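You operate a simulated robot arm through the tools that you are given. There is no shell and no other tool.

The job below is to be done with a simulated robot arm. You get a single attempt, and the scene is never put back.

TASK
Close up the tub: purple knob to STOP, lid on, teal stain wiped up with the purple cloth.
Fine: cloth back. What is to be rubbed or washed off counts as gone when no trace of it is left.

The check looks at the end state, three seconds after you hand in, the way a careful person would. Anything else that was tipped, shoved, dropped, spilled or broken makes it a failure. Lids that push on must go on centred and level and be pressed home; caps that screw on are set level and turned clockwise until they are tight. Flat cloth is picked up by pressing the open fingertips on it (5 to 10 N) and closing them slowly along it; thin cloth reads only 2 to 8 mm in the jaws.

THE ROBOT
A 6-joint arm with a two-finger gripper, fixed in place. Base frame: the origin is on the floor under the middle of its stand, x ahead of it, y to its left, z up; the work surface is at about z = 0.85. Readings come in m, rad, newtons and seconds.
It reaches about 1.637 m from its shoulder. Its first joint turns from -2.897 to 2.897 rad. Payload 3.43 kg.
Tool frame: the origin (TCP) lies between the finger pads and is the grasp point; the fingertips stand 0.02 m ahead of it; z points along the fingers, y is the line along which they close. The gripper opens to 0.19 m; its body begins 0.248 m behind the TCP.
Orientation is told as [roll, pitch, yaw] about the base's x, y, z axes, in that order, counted from this pose: with the fingers straight down and closing along the base's y, the tool's x points along the base's -x, its y along +y and its z along -z.

THE INTERFACE
- The arm moves only by the tool jog_arm. Its argument "commands" is a list of rows, each an object of numbers (a shift or turn left out is 0, a gripper value left out holds the last): "wx", "wy", "wz": the turn, a rotation vector about the tool's x, y, z in units of 90 degrees (1.0 is 90 degrees); "dx", "dy", "dz": the shift along the tool's x, y, z in units of 250 mm (1.0 is 250 mm); "claw": the gripper command, from -1 (fully open) to 1 (shut), values between in proportion. In form: [{"wx": .., "wy": .., "wz": .., "dx": .., "dy": .., "dz": .., "claw": ..}, ...]. A call has 1 to 20 rows; each row is the pose to reach, as a shift and turn from the pose commanded when the call began, along the tool's axes at that moment. A call with a number of a shift or a turn outside -1 to 1 is refused whole. A row lasts 0.2 s, in which the tool goes at most 0.05 m and 0.15 rad; a call with a longer step from one row to the next is refused whole, and so is a gripper value outside its range. A pose out of reach is approached as far as the arm can. The call stops where the force on the tool passes 40 N (or 10 N more than at its start, if that is more) or the arm is blocked; 0.2 s more then pass. The fingers move at their own pace (about 0.045 m/s each) and stop on an object; they squeeze with about 22 N. The grip force told is the motor's: it shows also when the fingers shut on nothing. Time passes only in rows, and 0.2 s behind the last, so rows that repeat a pose let the fingers close. It gives the time, the measured TCP pose, the force on the tool (base axes), the opening and the grip force at its end, in the units of the frame above (readings bear some noise), with the torque about the TCP (base axes, N m) and any sound that the robot's microphone picked up, and new pictures: "pictures" is both (left out), scene, wrist or none.
- Cameras (640 x 400 px; columns grow to the right, rows downward): "scene" is fixed at [0.0498, -0.4999, 1.422]; the picture's right is [0.66, -0.75, 0.00], its down [-0.31, -0.28, -0.91] and it looks along [0.68, 0.60, -0.42] (base axes); focal length 372 px, centre (320, 200). "wrist" rides on the gripper at [0.07, -0.008, -0.288] in the tool frame; the picture's right is [0.12, 0.99, 0.00], its down [-0.96, 0.12, -0.25] and it looks along [-0.25, 0.03, 0.97] (tool axes); focal length 261 px, centre (320, 200).
- lift_body(by): slides the trunk up (or, below 0, down) by that many m; the arm rides with it, the base frame stays. It gives what a move gives, with no picture.
- measure_at(camera, pixels): there is no depth. For up to 12 entries [column, row, z] of the newest picture of that camera ("zoom" is the newest enlarged one), the place [x, y] in the base frame at which the ray of that pixel passes the height z, good to about 0.003 m. No time passes.
- inspect(camera, box): a new picture of the part [left, top, right, bottom] of that camera's present view, enlarged. No time passes.
- job_done(): hands the job in; it is judged then, once.

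Leave the gripper open and the arm clear of the work at the hand-in unless told otherwise.

The tools are called after "Call:" as a command line: name --argument value ..., lists and objects as JSON in quotes. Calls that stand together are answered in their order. jog_arm: Moves the arm, as the interface text tells. Its arguments: {"type":"object","properties":{"commands":{"type":"array","items":{"type":"object","properties":{"wx":{"type":"number"},"wy":{"type":"number"},"wz":{"type":"number"},"dx":{"type":"number"},"dy":{"type":"number"},"dz":{"type":"number"},"claw":{"type":"number"}}}},"pictures":{"type":"string","enum":["both","scene","wrist","none"]}},"required":["commands"]} The other tools are called the same way: lift_body (by) moves the trunk up or down; measure_at (camera, pixels) gives the place at which the rays of pixels pass given heights; inspect (camera, box) takes an enlarged picture of a part of a camera's view; job_done () hands the job in.

At the start:

```text
clock: 0.0
eef_pos: [0.7006, 0.219, 1.2022]
ee_rot: [-0.001, 0.0, 0.0]
force: [0.1, -0.3, 0.7]
wrist_torque: [-0.01, 0.0, -0.05]
finger_gap: 0.1899
gripper_force: 0.1
trunk travel left (down, up): [-0.175, 0.065]
```

scene: 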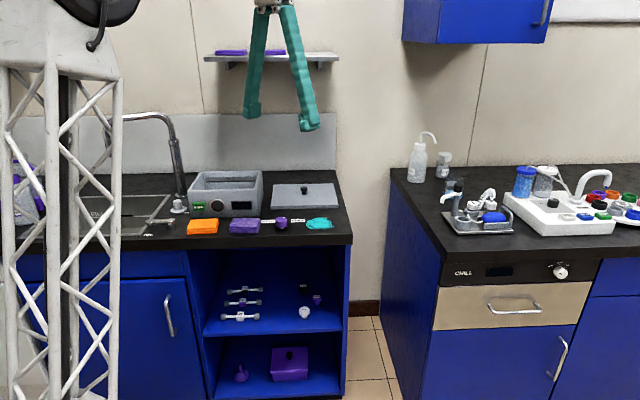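
wrist: 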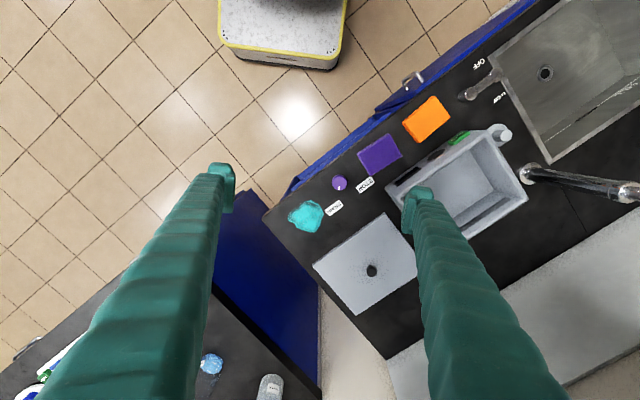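

I can see the counter with a grey tub, a lid with a black knob, orange and purple cloths, a small purple knob with labels on both sides, and a teal stain. First I'll enlarge these regions.

Call:
inspect --camera "scene" --box '[170, 150, 350, 262]'

Call:
inspect --camera "wrist" --box '[270, 80, 530, 320]'

```text
3.56 times, centred on (260, 206) of scene
```

zoom: 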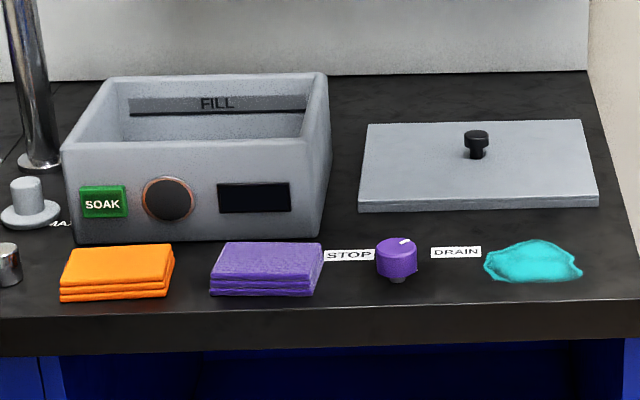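

```text
1.67 times, centred on (400, 200) of wrist
```

zoom: 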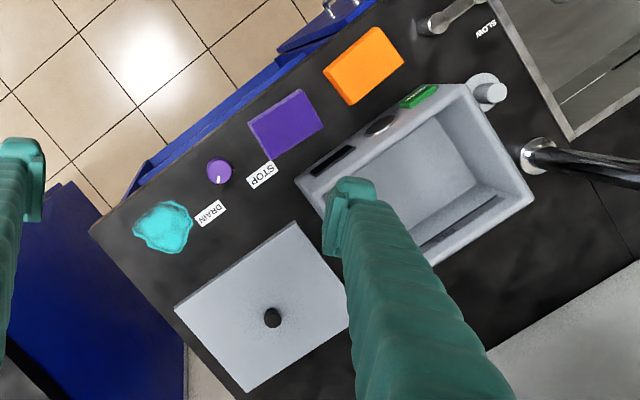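

The purple knob sits between STOP (left) and DRAIN (right), with a white mark on its top. I'll measure the main features in the wrist picture, at the counter height and a few plausible heights.

Call:
measure_at --camera "wrist" --pixels '[[339, 183, 0.85], [339, 183, 0.89], [334, 207, 0.85], [365, 185, 0.85], [305, 215, 0.85], [380, 154, 0.86], [429, 119, 0.86], [371, 270, 0.87], [313, 264, 0.86], [354, 315, 0.86], [416, 275, 0.86], [386, 212, 0.86]]'

Call:
measure_at --camera "scene" --pixels '[[281, 227, 0.85], [281, 220, 0.88], [265, 222, 0.85], [297, 221, 0.85], [320, 224, 0.85], [244, 222, 0.86], [203, 223, 0.86], [304, 193, 0.87], [190, 216, 0.85], [259, 216, 0.85], [189, 191, 0.95], [263, 171, 0.95]]'

```text
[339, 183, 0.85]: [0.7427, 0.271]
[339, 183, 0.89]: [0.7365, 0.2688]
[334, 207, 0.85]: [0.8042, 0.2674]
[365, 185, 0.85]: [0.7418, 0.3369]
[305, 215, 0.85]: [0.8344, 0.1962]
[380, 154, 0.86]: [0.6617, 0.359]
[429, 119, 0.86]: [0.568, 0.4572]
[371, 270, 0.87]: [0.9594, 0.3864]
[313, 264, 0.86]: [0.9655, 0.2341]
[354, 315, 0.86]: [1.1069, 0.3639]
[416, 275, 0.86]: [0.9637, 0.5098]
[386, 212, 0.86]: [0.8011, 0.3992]
```

```text
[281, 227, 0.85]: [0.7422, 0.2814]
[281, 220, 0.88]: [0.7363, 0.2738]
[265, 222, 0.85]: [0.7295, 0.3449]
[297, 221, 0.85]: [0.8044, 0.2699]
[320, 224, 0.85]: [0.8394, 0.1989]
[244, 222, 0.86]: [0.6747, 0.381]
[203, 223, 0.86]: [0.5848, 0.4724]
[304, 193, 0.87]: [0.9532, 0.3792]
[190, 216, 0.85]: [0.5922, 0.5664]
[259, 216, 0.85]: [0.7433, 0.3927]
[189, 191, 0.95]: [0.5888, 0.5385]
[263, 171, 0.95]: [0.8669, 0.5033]
```

The marks place the knob near (0.738, 0.27), DRAIN near (0.804, 0.268) and STOP near (0.735, 0.34). The knob's mark seems to point at DRAIN, so it needs about a quarter turn counter-clockwise seen from above. I'll come down over it for a closer look, still well above the counter.

Call:
jog_arm --commands '[{"dx": -0.03, "dy": 0.04, "dz": 0.14}, {"dx": -0.06, "dy": 0.08, "dz": 0.28}, {"dx": -0.09, "dy": 0.12, "dz": 0.42}, {"dx": -0.12, "dy": 0.16, "dz": 0.56}, {"dx": -0.15, "dy": 0.2, "dz": 0.68}, {"dx": -0.15, "dy": 0.2, "dz": 0.68}]'

```text
clock: 1.4
eef_pos: [0.739, 0.2711, 1.0308]
ee_rot: [-0.001, 0.0, 0.0]
force: [0.7, 0.6, -0.7]
wrist_torque: [0.0, 0.02, 0.05]
finger_gap: 0.1903
gripper_force: 0.0
trunk travel left (down, up): [-0.175, 0.065]
```

scene: 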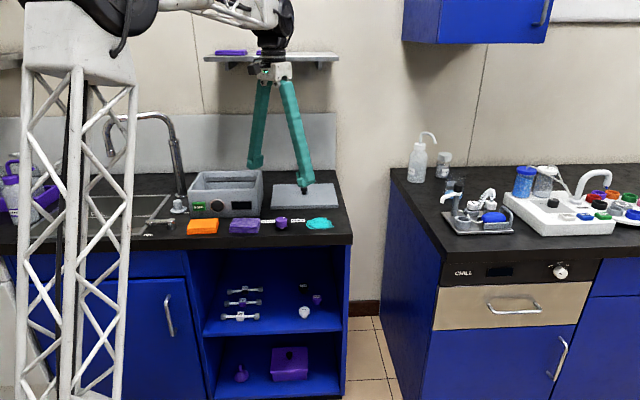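
wrist: 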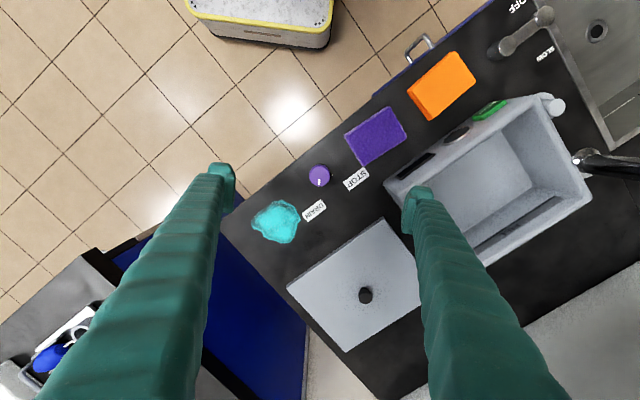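

Call:
inspect --camera "wrist" --box '[240, 100, 420, 240]'

Call:
inspect --camera "scene" --box '[225, 195, 345, 255]'

Call:
inspect --camera "wrist" --box '[270, 80, 610, 360]'

```text
2.86 times, centred on (330, 170) of wrist
```

zoom: 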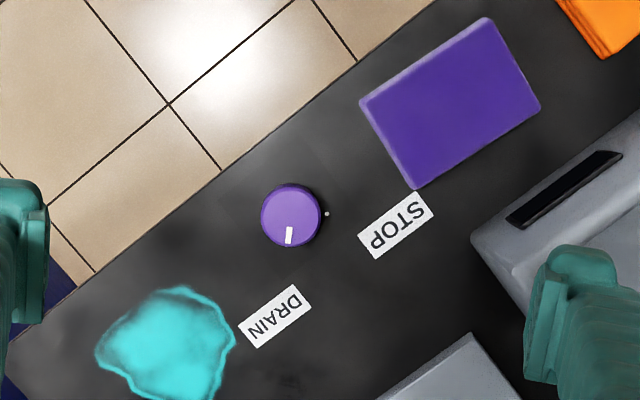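

```text
5.33 times, centred on (285, 225) of scene
```

zoom: 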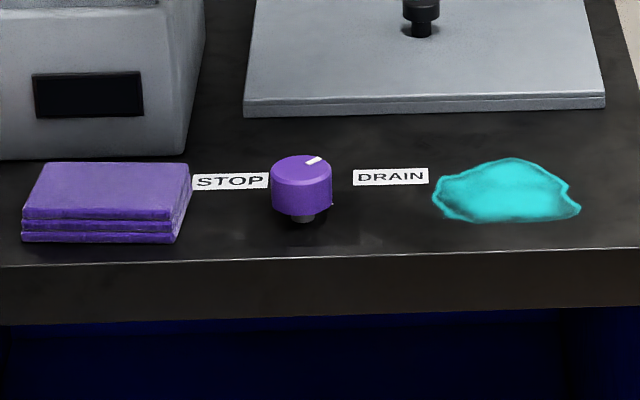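

```text
1.43 times, centred on (440, 220) of wrist
```

zoom: 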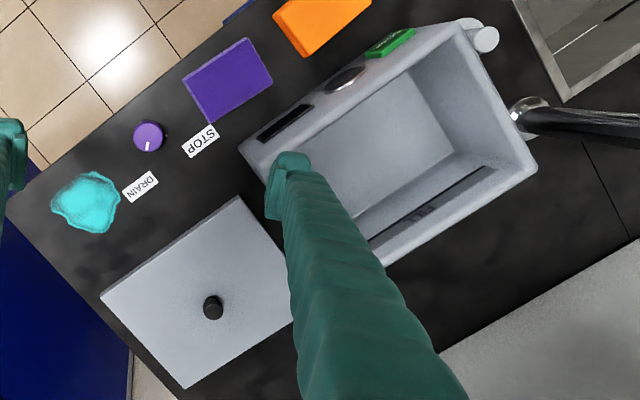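

In the enlarged view the white mark points down-image toward DRAIN, and there is a small white dot on the counter on the knob's STOP side. I'll measure these points and the cloth, lid and tub corners.

Call:
inspect --camera "wrist" --box '[295, 150, 375, 200]'

Call:
measure_at --camera "wrist" --pixels '[[331, 171, 0.85], [319, 176, 0.89], [318, 182, 0.89], [356, 179, 0.85], [314, 211, 0.85], [365, 295, 0.88], [287, 287, 0.86], [342, 351, 0.86], [421, 305, 0.86], [377, 217, 0.86], [376, 136, 0.865], [275, 221, 0.85]]'

Call:
measure_at --camera "wrist" --pixels '[[384, 189, 0.95], [541, 95, 0.95], [592, 200, 0.95], [441, 285, 0.95], [345, 135, 0.865], [387, 107, 0.865], [407, 133, 0.865], [362, 165, 0.865], [555, 105, 0.95], [577, 158, 0.86], [491, 110, 0.92]]'

```text
8.00 times, centred on (335, 175) of wrist
```

zoom: 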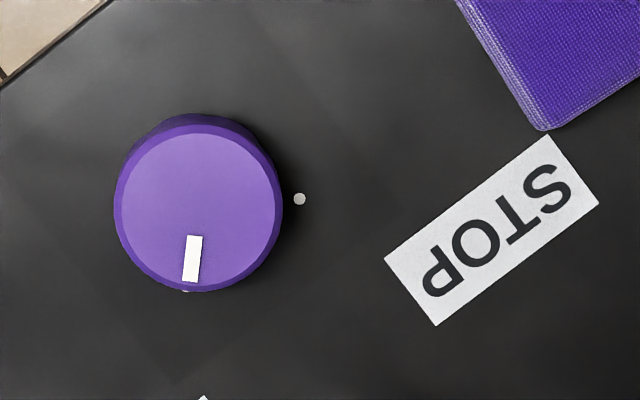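

```text
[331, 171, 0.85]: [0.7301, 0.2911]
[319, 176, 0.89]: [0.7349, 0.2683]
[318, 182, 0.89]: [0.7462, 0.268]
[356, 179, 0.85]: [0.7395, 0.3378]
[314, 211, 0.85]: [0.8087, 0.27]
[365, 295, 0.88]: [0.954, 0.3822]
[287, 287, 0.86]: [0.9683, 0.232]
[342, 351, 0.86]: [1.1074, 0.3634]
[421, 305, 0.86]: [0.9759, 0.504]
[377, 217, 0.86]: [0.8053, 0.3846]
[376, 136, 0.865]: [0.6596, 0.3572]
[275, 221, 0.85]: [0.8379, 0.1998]
```

```text
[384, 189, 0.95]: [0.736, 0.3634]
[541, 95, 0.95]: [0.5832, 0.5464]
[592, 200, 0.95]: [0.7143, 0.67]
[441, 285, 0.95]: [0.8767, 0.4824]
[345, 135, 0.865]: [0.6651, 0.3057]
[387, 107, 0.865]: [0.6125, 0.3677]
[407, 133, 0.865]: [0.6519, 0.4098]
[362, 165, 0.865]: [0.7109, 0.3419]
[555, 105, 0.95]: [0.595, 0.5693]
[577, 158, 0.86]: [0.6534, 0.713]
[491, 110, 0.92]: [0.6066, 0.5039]
```

The last enlarged view shows two index dots on the counter. One is to the right of the knob at zoom (299,199), and one peeks out just below it at (185,290). I'll measure both, plus the knob centre and mark.

Call:
inspect --camera "wrist" --box '[295, 150, 375, 200]'

Call:
measure_at --camera "zoom" --pixels '[[299, 199, 0.85], [185, 291, 0.85], [201, 210, 0.88], [201, 210, 0.89], [191, 280, 0.88], [194, 237, 0.88], [191, 280, 0.89], [194, 237, 0.89], [118, 210, 0.88], [282, 205, 0.88]]'

Call:
inspect --camera "scene" --box '[262, 210, 302, 235]'

```text
8.00 times, centred on (335, 175) of wrist
```

zoom: 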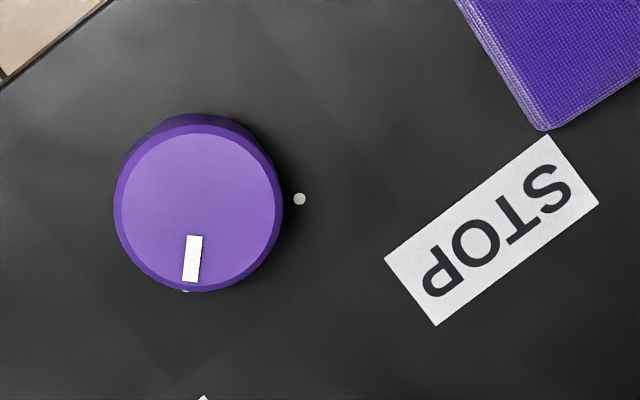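

```text
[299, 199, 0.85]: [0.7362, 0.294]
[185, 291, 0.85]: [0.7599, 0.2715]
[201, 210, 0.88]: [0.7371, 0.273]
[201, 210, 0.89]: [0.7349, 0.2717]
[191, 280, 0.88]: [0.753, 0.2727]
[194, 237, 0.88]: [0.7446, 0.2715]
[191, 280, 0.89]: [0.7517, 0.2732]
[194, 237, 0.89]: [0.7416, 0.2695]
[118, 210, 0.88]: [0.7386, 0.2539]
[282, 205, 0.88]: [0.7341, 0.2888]
```

```text
16.00 times, centred on (282, 222) of scene
```

zoom: 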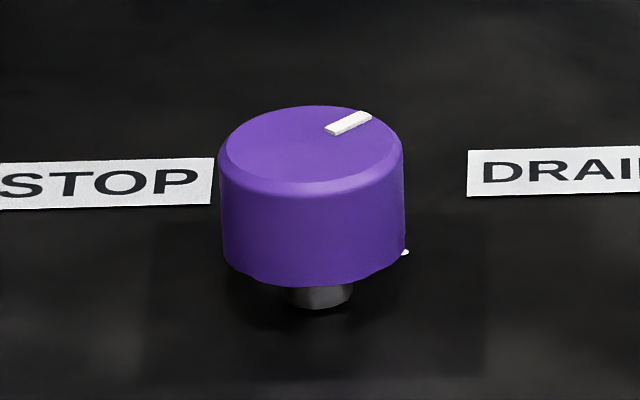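

The knob is about 36 mm wide with its top near z = 0.884, and it lies right under the TCP (about (0.740, 0.271)). The tub corner is close to the open left finger, so I'll narrow the jaws to about 75 mm here first. Then I'll come down partway and check alignment.

Call:
jog_arm --commands '[{"claw": 0.2}, {"claw": 0.2}, {"claw": 0.2}, {"claw": 0.2}, {"claw": 0.2}, {"claw": 0.2}, {"claw": 0.2}, {"dx": -0.004, "dz": 0.12, "claw": 0.2}, {"dx": -0.004, "dz": 0.24, "claw": 0.2}, {"dx": -0.004, "dz": 0.36, "claw": 0.2}, {"dx": -0.004, "dz": 0.36, "claw": 0.2}]'

```text
clock: 3.8
eef_pos: [0.7389, 0.268, 0.9389]
ee_rot: [0.001, 0.0, -0.001]
force: [0.1, -0.5, 0.0]
wrist_torque: [-0.01, 0.03, 0.01]
finger_gap: 0.0762
gripper_force: 0.0
trunk travel left (down, up): [-0.175, 0.065]
```

scene: 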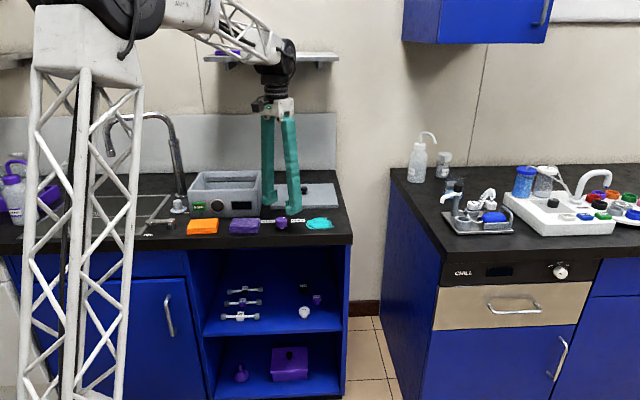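
wrist: 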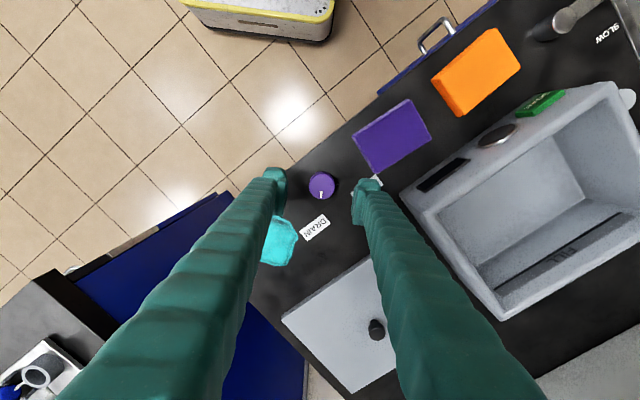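

Call:
inspect --camera "wrist" --box '[260, 150, 390, 232]'

Call:
inspect --camera "scene" --box '[230, 170, 330, 240]'

```text
4.88 times, centred on (325, 191) of wrist
```

zoom: 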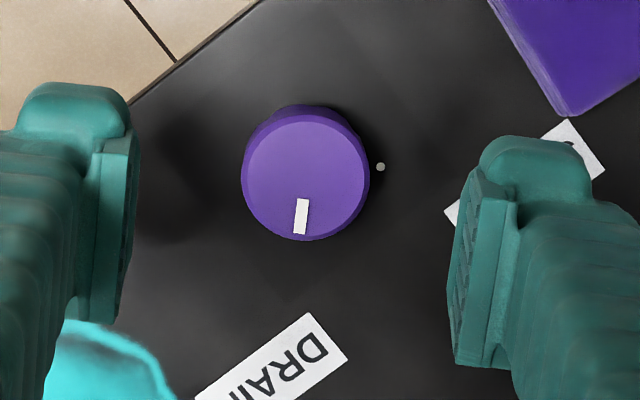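

```text
5.71 times, centred on (280, 205) of scene
```

zoom: 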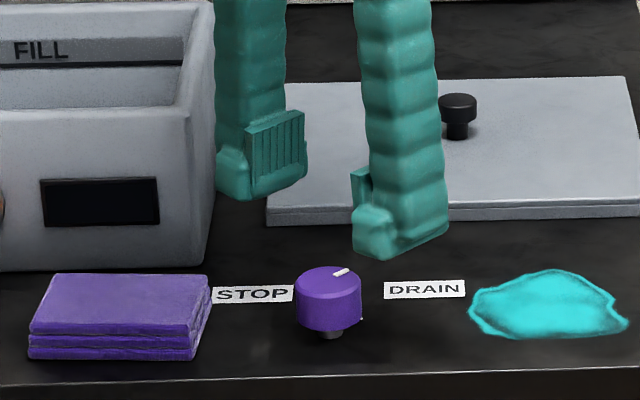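

The knob sits about 3 mm to the right of the jaw centre line. I'll shift 3 mm in +y and lower so the tips straddle the knob body (TCP about 0.877), with the jaws still open.

Call:
jog_arm --commands '[{"dy": 0.012, "dz": 0.0, "claw": 0.2}, {"dy": 0.012, "dz": 0.09, "claw": 0.2}, {"dy": 0.012, "dz": 0.18, "claw": 0.2}, {"dy": 0.012, "dz": 0.24, "claw": 0.2}, {"dy": 0.012, "dz": 0.24, "claw": 0.2}]'

Call:
inspect --camera "wrist" --box '[260, 150, 390, 232]'

Call:
inspect --camera "scene" --box '[230, 170, 330, 240]'

```text
clock: 5.0
eef_pos: [0.7392, 0.2727, 0.8809]
ee_rot: [-0.001, -0.002, 0.0]
force: [-0.2, -0.3, -0.8]
wrist_torque: [-0.02, 0.01, 0.01]
finger_gap: 0.076
gripper_force: 0.0
trunk travel left (down, up): [-0.175, 0.065]
```

scene: 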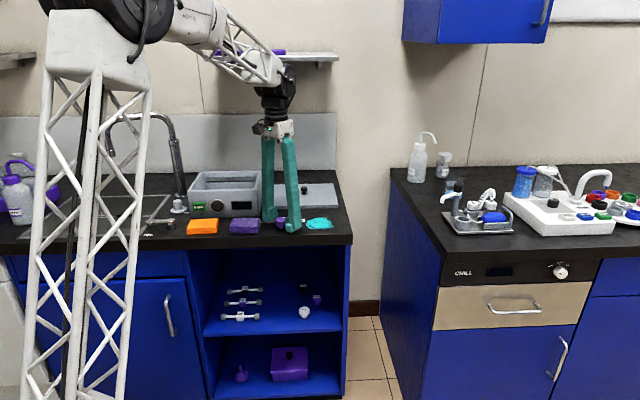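
wrist: 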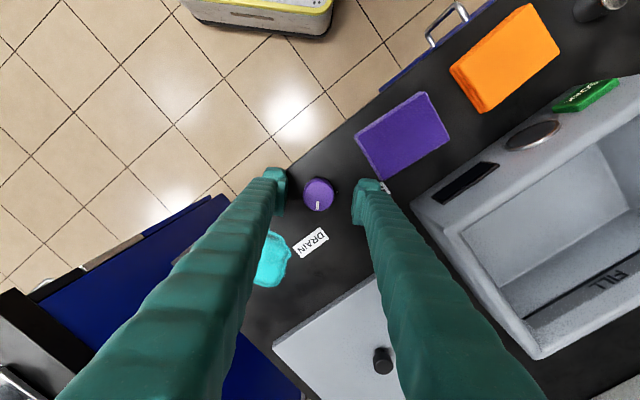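

```text
4.88 times, centred on (325, 191) of wrist
```

zoom: 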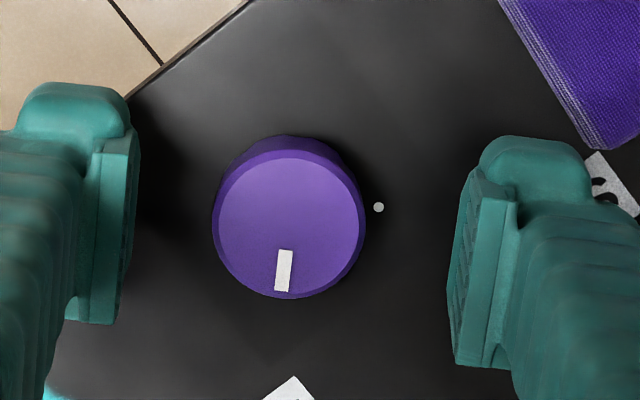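

```text
5.71 times, centred on (280, 205) of scene
```

zoom: 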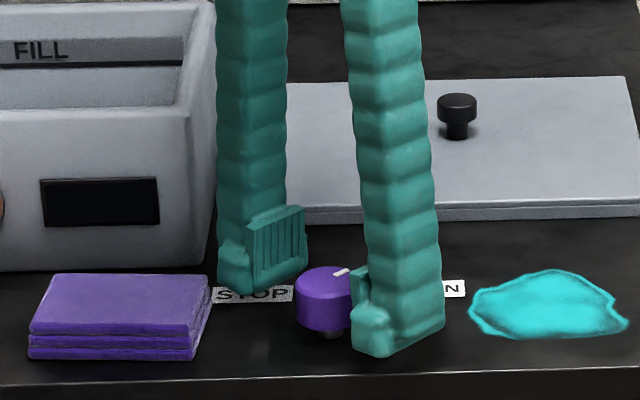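

The jaws straddle the knob within about 1 mm of centre, and the pads overlap its body. Now I'll close on it and read the gap.

Call:
jog_arm --commands '[{"dy": -0.003, "claw": 0.4}, {"dy": -0.003, "claw": 0.6}, {"dy": -0.003, "claw": 1}, {"dy": -0.003, "claw": 1}, {"dy": -0.003, "claw": 1}, {"dy": -0.003, "claw": 1}]' --pictures "wrist"

```text
clock: 6.4
eef_pos: [0.7398, 0.2704, 0.8806]
ee_rot: [0.0, 0.0, 0.0]
force: [-2.9, -8.7, -2.5]
wrist_torque: [-0.04, 0.03, 0.03]
finger_gap: 0.0345
gripper_force: 45.3
trunk travel left (down, up): [-0.175, 0.065]
```

wrist: 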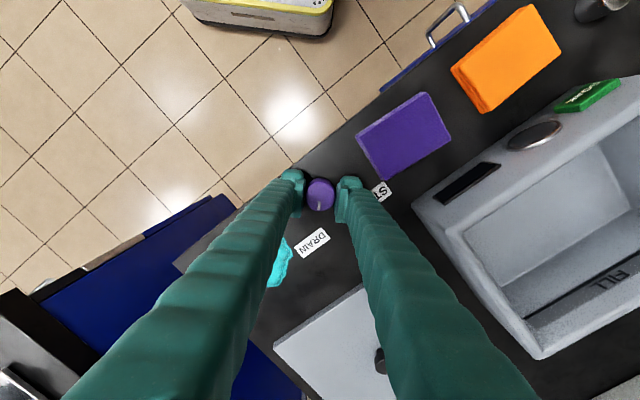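

Gripped: gap 34.5 mm, with an 8.7 N side force toward -y, so I'll ease 1 mm toward -y. Then I'll turn the tool 90° counter-clockwise seen from above (negative wz) in steps under 0.15 rad.

Call:
jog_arm --commands '[{"dy": -0.004, "claw": 1}, {"dy": -0.004, "wz": -0.09, "claw": 1}, {"dy": -0.004, "wz": -0.18, "claw": 1}, {"dy": -0.004, "wz": -0.27, "claw": 1}, {"dy": -0.004, "wz": -0.36, "claw": 1}, {"dy": -0.004, "wz": -0.45, "claw": 1}, {"dy": -0.004, "wz": -0.54, "claw": 1}, {"dy": -0.004, "wz": -0.63, "claw": 1}, {"dy": -0.004, "wz": -0.72, "claw": 1}, {"dy": -0.004, "wz": -0.81, "claw": 1}, {"dy": -0.004, "wz": -0.9, "claw": 1}, {"dy": -0.004, "wz": -0.99, "claw": 1}, {"dy": -0.004, "wz": -1.0, "claw": 1}]'

Call:
inspect --camera "wrist" --box '[260, 150, 390, 232]'

Call:
inspect --camera "scene" --box '[230, 170, 330, 240]'

```text
clock: 9.2
eef_pos: [0.7375, 0.2723, 0.8821]
ee_rot: [0.001, 0.002, 1.572]
force: [-23.3, 32.1, 3.4]
wrist_torque: [0.36, 0.24, -0.23]
finger_gap: 0.0344
gripper_force: 44.6
trunk travel left (down, up): [-0.175, 0.065]
```

scene: 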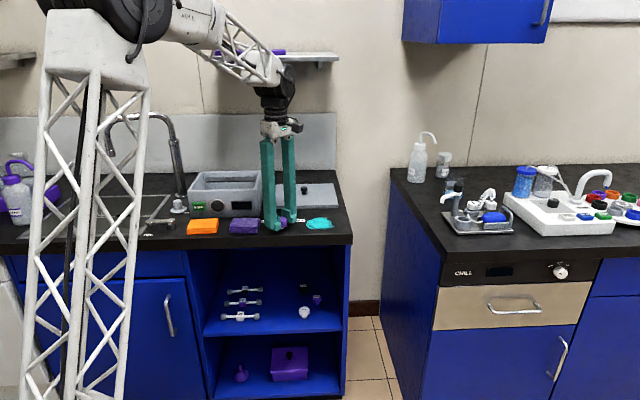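
wrist: 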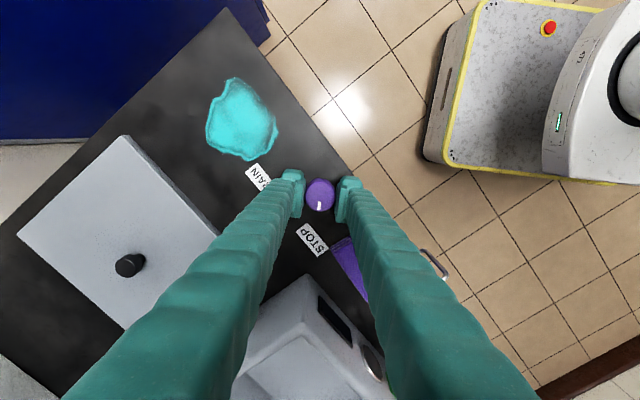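

```text
4.88 times, centred on (325, 191) of wrist
```

zoom: 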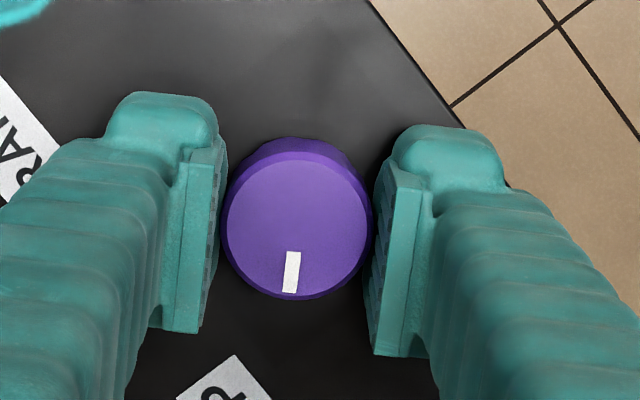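

```text
5.71 times, centred on (280, 205) of scene
```

zoom: 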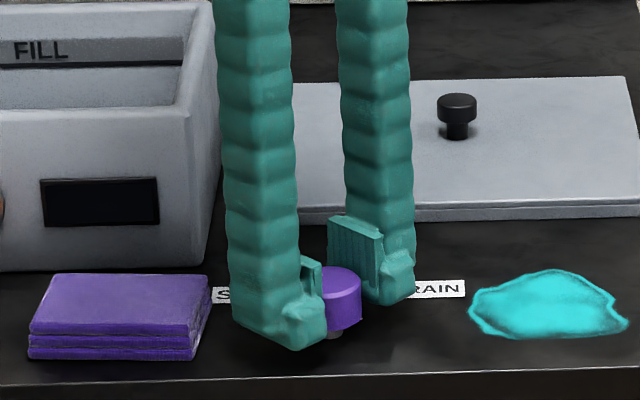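

The knob turned with the gripper and the mark now points toward the STOP side. The side force is about 40 N from slight off-centring, so I'll open the jaws to release it, then lift straight up to check the mark against its dot.

Call:
jog_arm --commands '[{"claw": 0.4}, {"claw": 0.3}, {"claw": 0.3}, {"claw": 0.3}, {"dz": -0.1, "claw": 0.3}, {"dz": -0.25, "claw": 0.3}, {"dz": -0.4, "claw": 0.3}, {"dz": -0.4, "claw": 0.3}]'

Call:
inspect --camera "wrist" --box '[270, 150, 370, 212]'

Call:
inspect --camera "scene" --box '[262, 210, 302, 235]'

```text
clock: 11.0
eef_pos: [0.736, 0.2702, 0.9823]
ee_rot: [-0.001, -0.001, 1.57]
force: [-0.2, 0.2, -0.4]
wrist_torque: [0.01, 0.01, 0.0]
finger_gap: 0.0665
gripper_force: 0.0
trunk travel left (down, up): [-0.175, 0.065]
```

scene: 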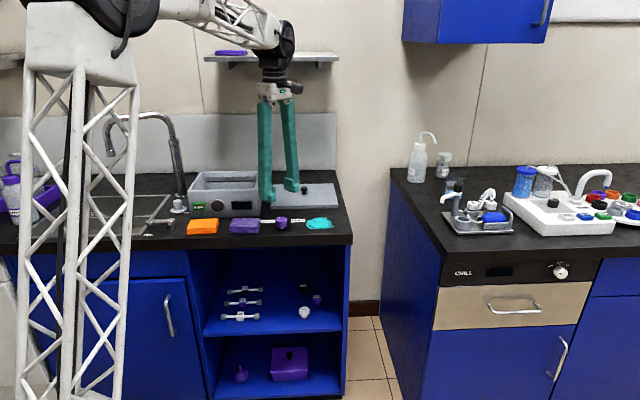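
wrist: 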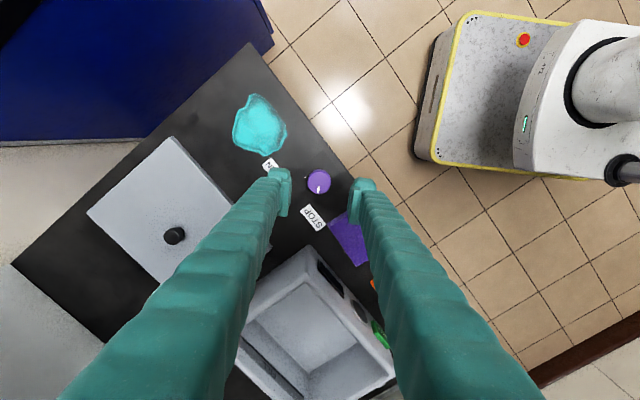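

```text
6.40 times, centred on (320, 181) of wrist
```

zoom: 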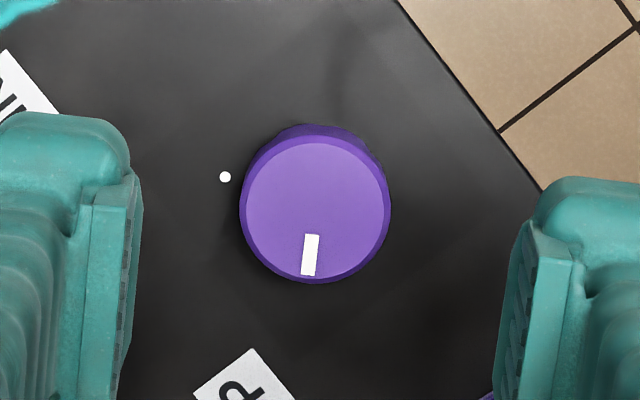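

```text
16.00 times, centred on (282, 222) of scene
```

zoom: 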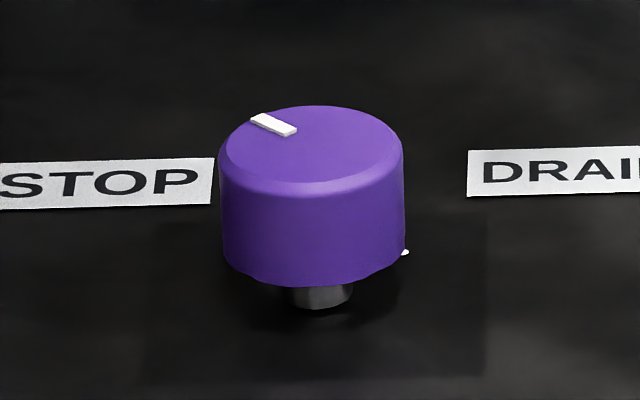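

The mark has turned a quarter turn and now points at STOP, with my estimate within about 2° of the STOP dot. Next I'll go up and over the lid with a yaw of about 41°, lined up with the counter, to look at the lid and tub from above.

Call:
jog_arm --commands '[{"dz": -0.15, "claw": 0.2}, {"dx": -0.06, "dy": -0.12, "dz": -0.28, "wz": 0.08, "claw": 0.2}, {"dx": -0.13, "dy": -0.25, "dz": -0.38, "wz": 0.16, "claw": 0.2}, {"dx": -0.2, "dy": -0.39, "dz": -0.45, "wz": 0.24, "claw": 0.2}, {"dx": -0.28, "dy": -0.55, "dz": -0.48, "wz": 0.32, "claw": 0.2}, {"dx": -0.35, "dy": -0.7, "dz": -0.48, "wz": 0.4, "claw": 0.2}, {"dx": -0.42, "dy": -0.83, "dz": -0.48, "wz": 0.48, "claw": 0.2}, {"dx": -0.448, "dy": -0.872, "dz": -0.48, "wz": 0.541, "claw": 0.2}, {"dx": -0.448, "dy": -0.872, "dz": -0.48, "wz": 0.541, "claw": 0.2}]'

```text
clock: 13.0
eef_pos: [0.9564, 0.3828, 1.1023]
ee_rot: [0.001, 0.0, 0.718]
force: [0.5, -0.3, -0.2]
wrist_torque: [-0.02, 0.01, -0.02]
finger_gap: 0.0762
gripper_force: 0.0
trunk travel left (down, up): [-0.175, 0.065]
```

scene: 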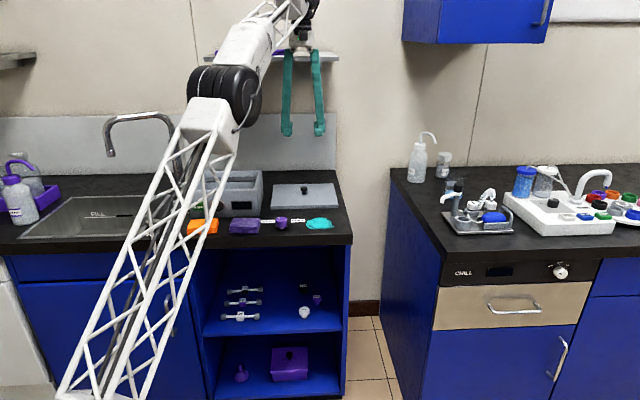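
wrist: 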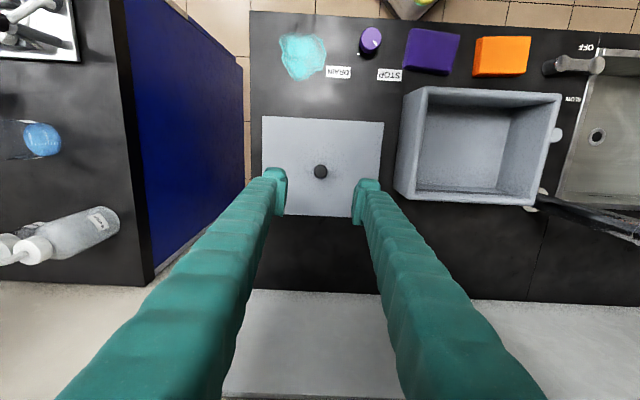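

Now the view is aligned with the counter. I'll enlarge the lid, tub and knob regions and measure corners, plus the wall line so I know where the shelf is.

Call:
inspect --camera "wrist" --box '[250, 20, 440, 230]'

Call:
inspect --camera "wrist" --box '[380, 70, 580, 220]'

Call:
inspect --camera "wrist" --box '[330, 15, 430, 85]'

Call:
inspect --camera "scene" --box '[180, 0, 360, 150]'

Call:
measure_at --camera "scene" --pixels '[[335, 171, 0.85], [290, 171, 0.85], [60, 176, 0.85], [272, 207, 0.85], [350, 242, 0.85]]'

```text
1.90 times, centred on (345, 125) of wrist
```

zoom: 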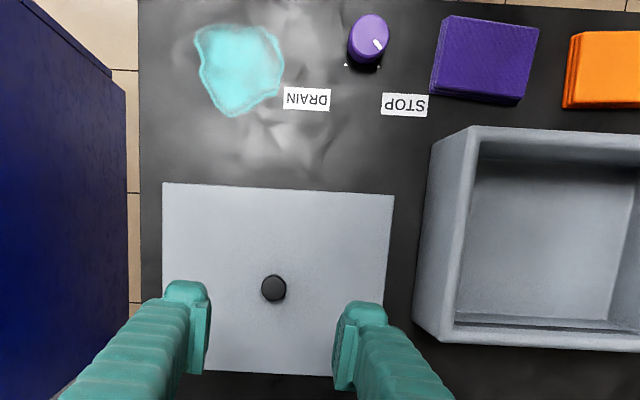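

```text
2.67 times, centred on (480, 145) of wrist
```

zoom: 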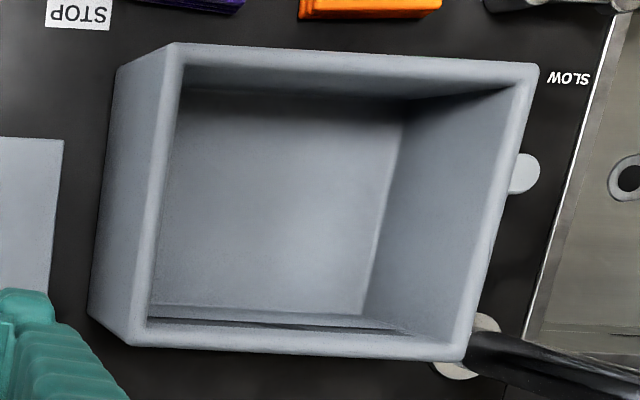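

```text
5.71 times, centred on (380, 50) of wrist
```

zoom: 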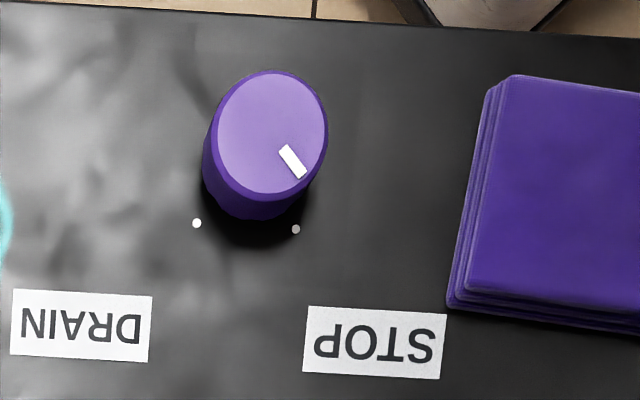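

```text
2.67 times, centred on (270, 75) of scene
```

zoom: 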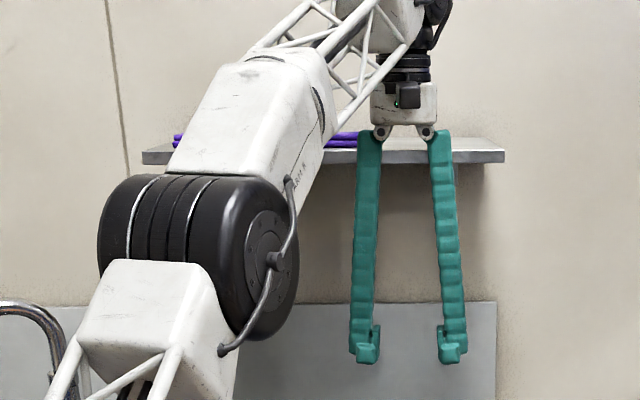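

```text
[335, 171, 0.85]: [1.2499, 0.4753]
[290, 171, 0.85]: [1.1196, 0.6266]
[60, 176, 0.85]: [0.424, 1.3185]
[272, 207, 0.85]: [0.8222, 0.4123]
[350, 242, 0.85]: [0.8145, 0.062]
```

With both dots now visible, I worked the geometry through. The STOP dot lies at about 87° and the mark at about 87°, so the knob is set. The wall shelf (z about 1.33) may overhang near the lid and the wrist will have to pass it, so I'll rise 0.17 m to see how far its front edge reaches.

Call:
jog_arm --commands '[{"dx": 0.04, "dz": -0.15}, {"dx": 0.08, "dz": -0.3}, {"dx": 0.12, "dz": -0.45}, {"dx": 0.16, "dz": -0.6}, {"dx": 0.16, "dz": -0.7}, {"dx": 0.16, "dz": -0.7}]'

```text
clock: 14.4
eef_pos: [0.8782, 0.3345, 1.2056]
ee_rot: [-0.001, -0.006, 0.721]
force: [-0.2, -0.8, 0.5]
wrist_torque: [0.03, -0.08, 0.01]
finger_gap: 0.0761
gripper_force: 0.0
out of reach, approached as far as the arm can: row 1, 2, 3, 4, 5, 6
trunk travel left (down, up): [-0.175, 0.065]
```

scene: 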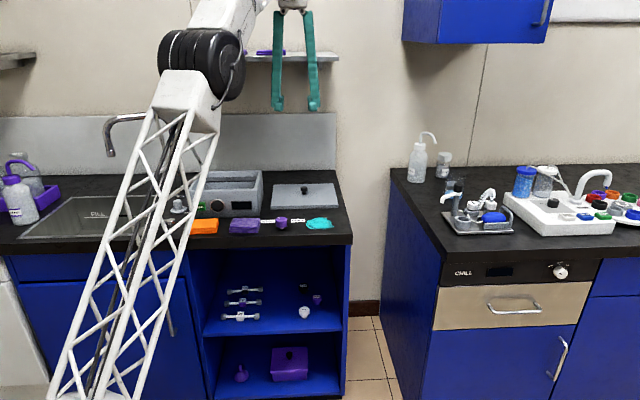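
wrist: 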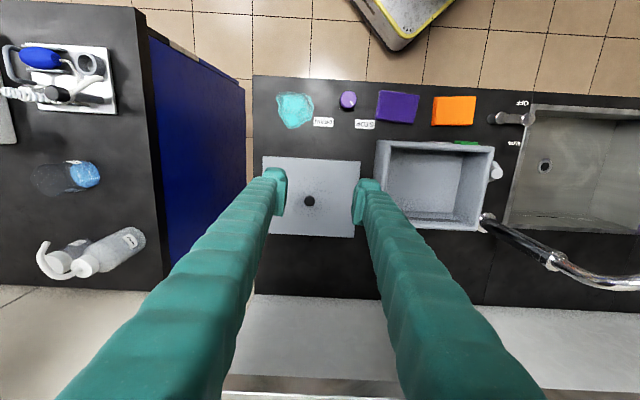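

The arm tops out at z of about 1.206 here, but the shelf edge now shows at the bottom of the wrist view (rows around 375–395). I'll enlarge it and measure it at shelf height.

Call:
inspect --camera "wrist" --box '[210, 280, 410, 400]'

Call:
measure_at --camera "wrist" --pixels '[[300, 377, 1.31], [300, 377, 1.34], [300, 392, 1.31], [300, 392, 1.34], [300, 297, 0.85], [309, 201, 0.88], [309, 201, 0.89]]'

Call:
inspect --camera "scene" --box '[190, 30, 350, 130]'

```text
3.20 times, centred on (310, 340) of wrist
```

zoom: 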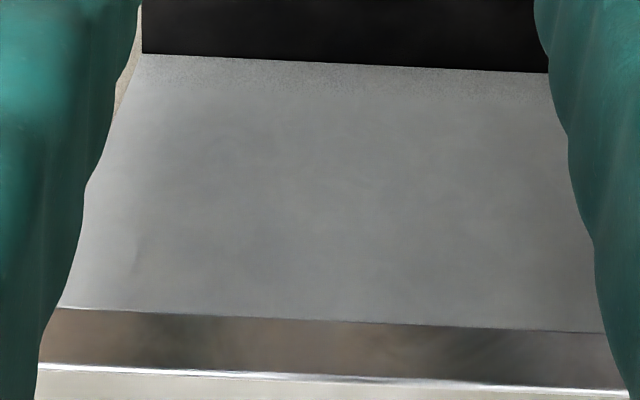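

```text
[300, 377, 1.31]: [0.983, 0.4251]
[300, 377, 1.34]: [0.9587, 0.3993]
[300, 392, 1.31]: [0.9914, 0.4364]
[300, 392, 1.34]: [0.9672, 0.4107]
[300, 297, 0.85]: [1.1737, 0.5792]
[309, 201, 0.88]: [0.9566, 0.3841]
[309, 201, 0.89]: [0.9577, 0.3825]
```

```text
4.00 times, centred on (270, 80) of scene
```

zoom: 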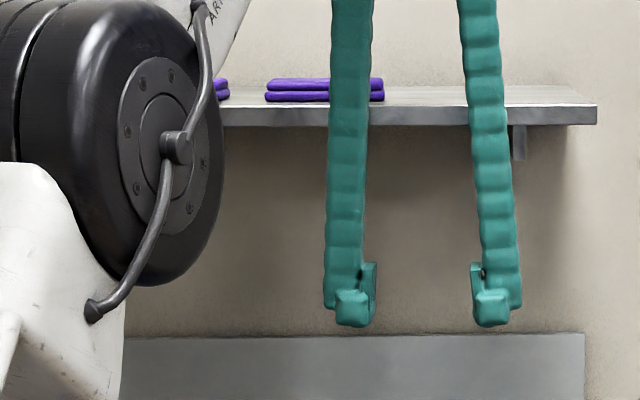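

The shelf itself isn't in the wrist view, only the backsplash. I'll solve for the shelf height and front edge from the scene picture by measuring its back and front top edges at several heights.

Call:
measure_at --camera "scene" --pixels '[[330, 51.5, 1.3], [330, 51.5, 1.32], [330, 51.5, 1.34], [330, 51.5, 1.35], [335, 56.3, 1.3], [335, 56.3, 1.32], [335, 56.3, 1.34], [335, 56.3, 1.35], [338, 61, 1.3], [338, 61, 1.32]]'

Call:
inspect --camera "scene" --box '[310, 40, 350, 75]'

```text
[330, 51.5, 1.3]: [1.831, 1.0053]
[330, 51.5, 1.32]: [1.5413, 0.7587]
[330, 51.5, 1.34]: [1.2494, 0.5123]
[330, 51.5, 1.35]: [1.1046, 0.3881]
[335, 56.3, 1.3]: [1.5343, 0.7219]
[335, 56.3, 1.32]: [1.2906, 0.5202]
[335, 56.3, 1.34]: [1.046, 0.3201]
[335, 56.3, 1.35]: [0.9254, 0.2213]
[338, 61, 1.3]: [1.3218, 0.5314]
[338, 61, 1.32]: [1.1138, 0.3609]
```

```text
11.43 times, centred on (330, 58) of scene
```

zoom: 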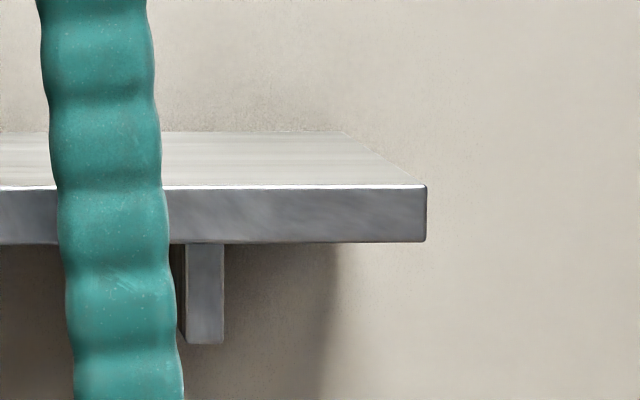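

Combining both views, the shelf's front edge is only about 3 cm behind the lid knob's axis, at z of about 1.32–1.34, so the wrist would hit it if I came straight down on the lid knob. I'll tilt the gripper about 18° so its top leans toward the robot. First I'll enlarge and measure the lid and tub for size and alignment.

Call:
inspect --camera "wrist" --box '[250, 130, 510, 250]'

Call:
measure_at --camera "wrist" --pixels '[[262, 156, 0.86], [360, 162, 0.86], [355, 238, 0.86], [269, 233, 0.86], [378, 141, 0.94], [494, 146, 0.94], [486, 230, 0.94], [384, 220, 0.94], [490, 218, 0.87], [348, 100, 0.884]]'

```text
2.46 times, centred on (380, 190) of wrist
```

zoom: 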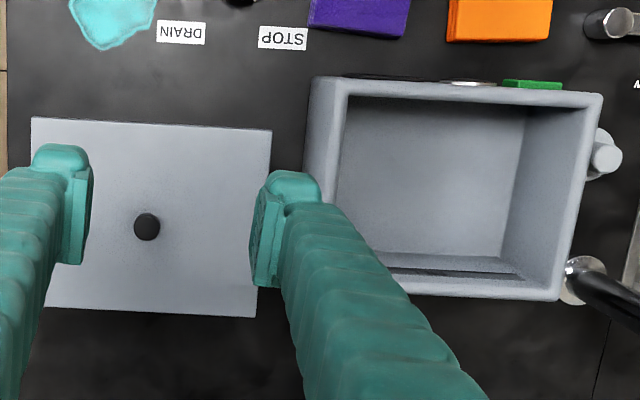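

```text
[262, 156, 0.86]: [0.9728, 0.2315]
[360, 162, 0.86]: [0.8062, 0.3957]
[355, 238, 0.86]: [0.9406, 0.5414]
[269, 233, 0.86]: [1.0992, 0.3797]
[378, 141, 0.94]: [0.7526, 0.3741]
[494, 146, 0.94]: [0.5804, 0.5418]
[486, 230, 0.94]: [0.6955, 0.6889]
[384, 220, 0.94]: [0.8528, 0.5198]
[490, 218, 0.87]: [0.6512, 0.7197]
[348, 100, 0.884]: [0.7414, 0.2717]
```

The edges of the lid and tub are parallel and run at 135°, so the counter sits at exactly 45° and I'll use a yaw of 0.785. Next I'll move over the tub, still high, to measure its centre from directly above.

Call:
jog_arm --commands '[{"dx": -0.005, "dy": 0.14, "dz": 0.05, "wz": -0.01}, {"dx": -0.01, "dy": 0.3, "dz": 0.1, "wz": -0.02}, {"dx": -0.016, "dy": 0.46, "dz": 0.16, "wz": -0.03}, {"dx": -0.022, "dy": 0.62, "dz": 0.22, "wz": -0.041}, {"dx": -0.028, "dy": 0.78, "dz": 0.28, "wz": -0.041}, {"dx": -0.034, "dy": 0.92, "dz": 0.34, "wz": -0.041}, {"dx": -0.036, "dy": 0.956, "dz": 0.342, "wz": -0.041}, {"dx": -0.036, "dy": 0.956, "dz": 0.342, "wz": -0.041}]'

```text
clock: 16.2
eef_pos: [0.7294, 0.5199, 1.1183]
ee_rot: [0.001, 0.0, 0.786]
force: [-0.5, -0.4, -0.3]
wrist_torque: [-0.03, 0.0, 0.01]
finger_gap: 0.076
gripper_force: 0.0
trunk travel left (down, up): [-0.175, 0.065]
```

scene: 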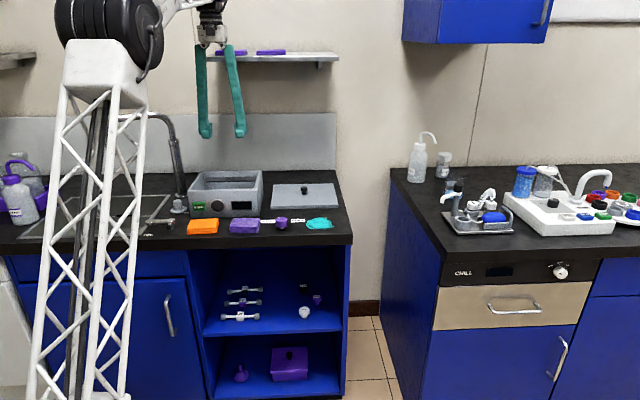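
wrist: 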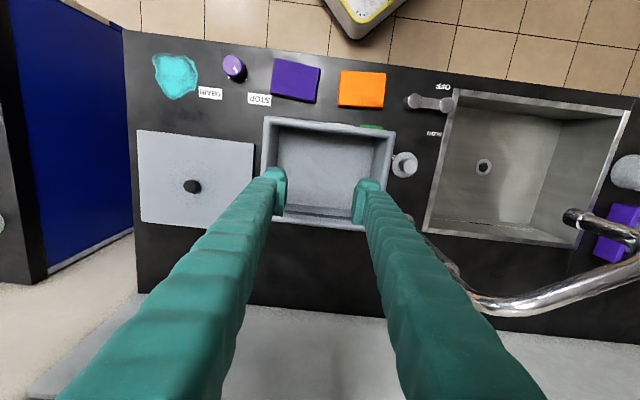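

I'm above the tub now. I'll enlarge the rim for exact corner pixels, and the lid alongside it.

Call:
inspect --camera "wrist" --box '[250, 100, 420, 240]'

Call:
inspect --camera "wrist" --box '[125, 115, 275, 245]'

```text
2.86 times, centred on (335, 170) of wrist
```

zoom: 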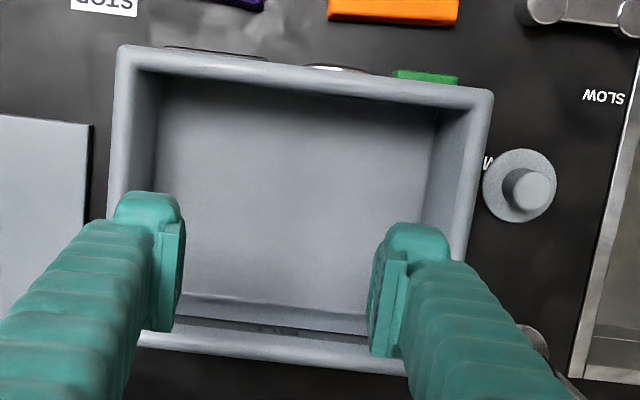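

```text
3.08 times, centred on (200, 180) of wrist
```

zoom: 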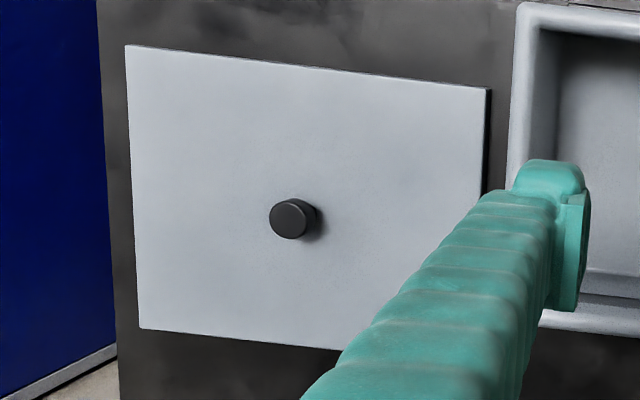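

The rim measures about 0.22 x 0.18 m, centred near (0.730, 0.528). The lid is about 0.24 x 0.197 m with its knob at its centre, near (0.957, 0.385). I'll take a close look at the lid's edge and knob, and the tub's rim, in the scene view.

Call:
inspect --camera "scene" --box '[265, 175, 345, 215]'

Call:
inspect --camera "scene" --box '[180, 160, 275, 225]'

```text
8.00 times, centred on (305, 195) of scene
```

zoom: 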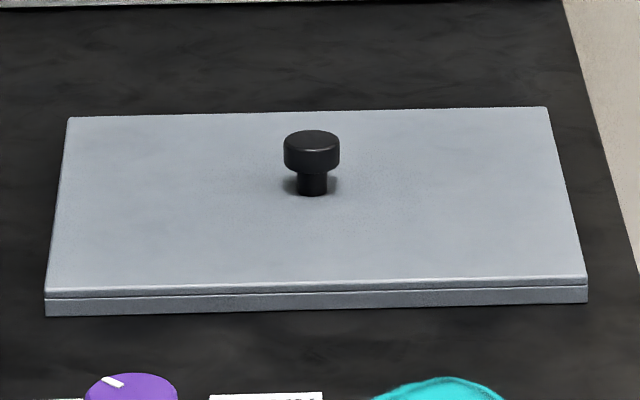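

```text
6.15 times, centred on (228, 192) of scene
```

zoom: 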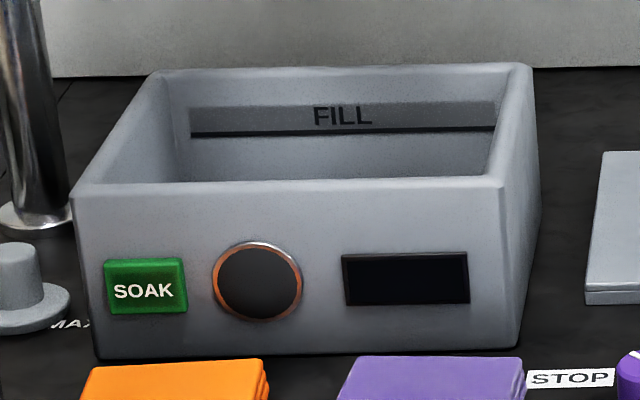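

The lid is a shallow cap about 13 mm thick, with a thin skirt and a mushroom knob whose head is about 26 mm across (z about 0.875–0.888). I'll move over the lid at z of about 1.05 while tilting the gripper 15° so its top leans toward the robot and stays clear of the shelf.

Call:
jog_arm --commands '[{"dx": 0.0, "dy": -0.1, "dz": 0.0, "wy": -0.05, "claw": 0.2}, {"dx": -0.03, "dy": -0.25, "dz": 0.04, "wy": -0.11, "claw": 0.2}, {"dx": -0.08, "dy": -0.4, "dz": 0.09, "wy": -0.1667, "claw": 0.2}, {"dx": -0.13, "dy": -0.55, "dz": 0.14, "wy": -0.1667, "claw": 0.2}, {"dx": -0.18, "dy": -0.7, "dz": 0.19, "wy": -0.1667, "claw": 0.2}, {"dx": -0.23, "dy": -0.85, "dz": 0.24, "wy": -0.1667, "claw": 0.2}, {"dx": -0.262, "dy": -0.97, "dz": 0.27, "wy": -0.1667, "claw": 0.2}, {"dx": -0.262, "dy": -1.0, "dz": 0.27, "wy": -0.1667, "claw": 0.2}, {"dx": -0.262, "dy": -1.0, "dz": 0.27, "wy": -0.1667, "claw": 0.2}]'

Call:
inspect --camera "wrist" --box '[240, 110, 400, 240]'

```text
clock: 18.2
eef_pos: [0.9526, 0.3914, 1.0493]
ee_rot: [0.001, -0.262, 0.786]
force: [-0.3, 0.3, 0.0]
wrist_torque: [0.0, 0.0, 0.0]
finger_gap: 0.0762
gripper_force: 0.1
trunk travel left (down, up): [-0.175, 0.065]
```

scene: 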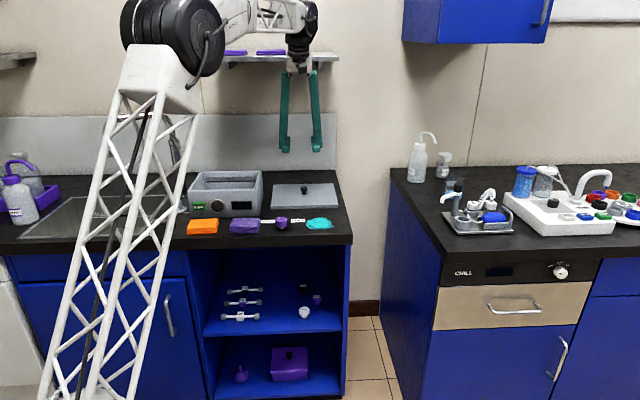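
wrist: 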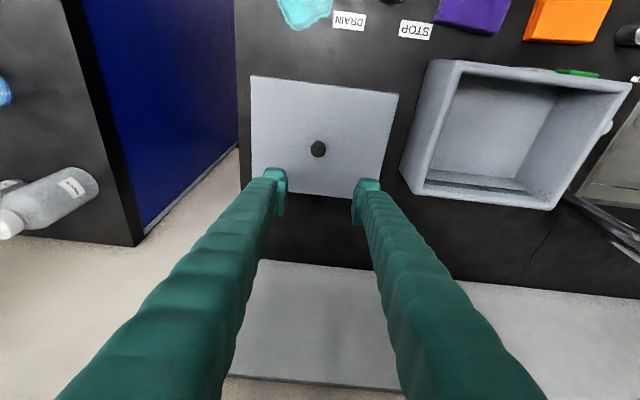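

```text
3.08 times, centred on (320, 175) of wrist
```

zoom: 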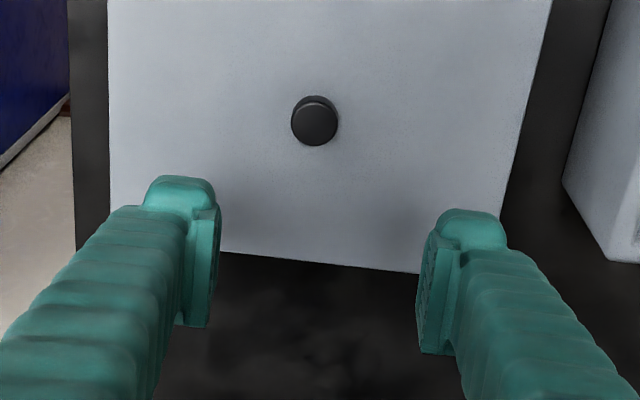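

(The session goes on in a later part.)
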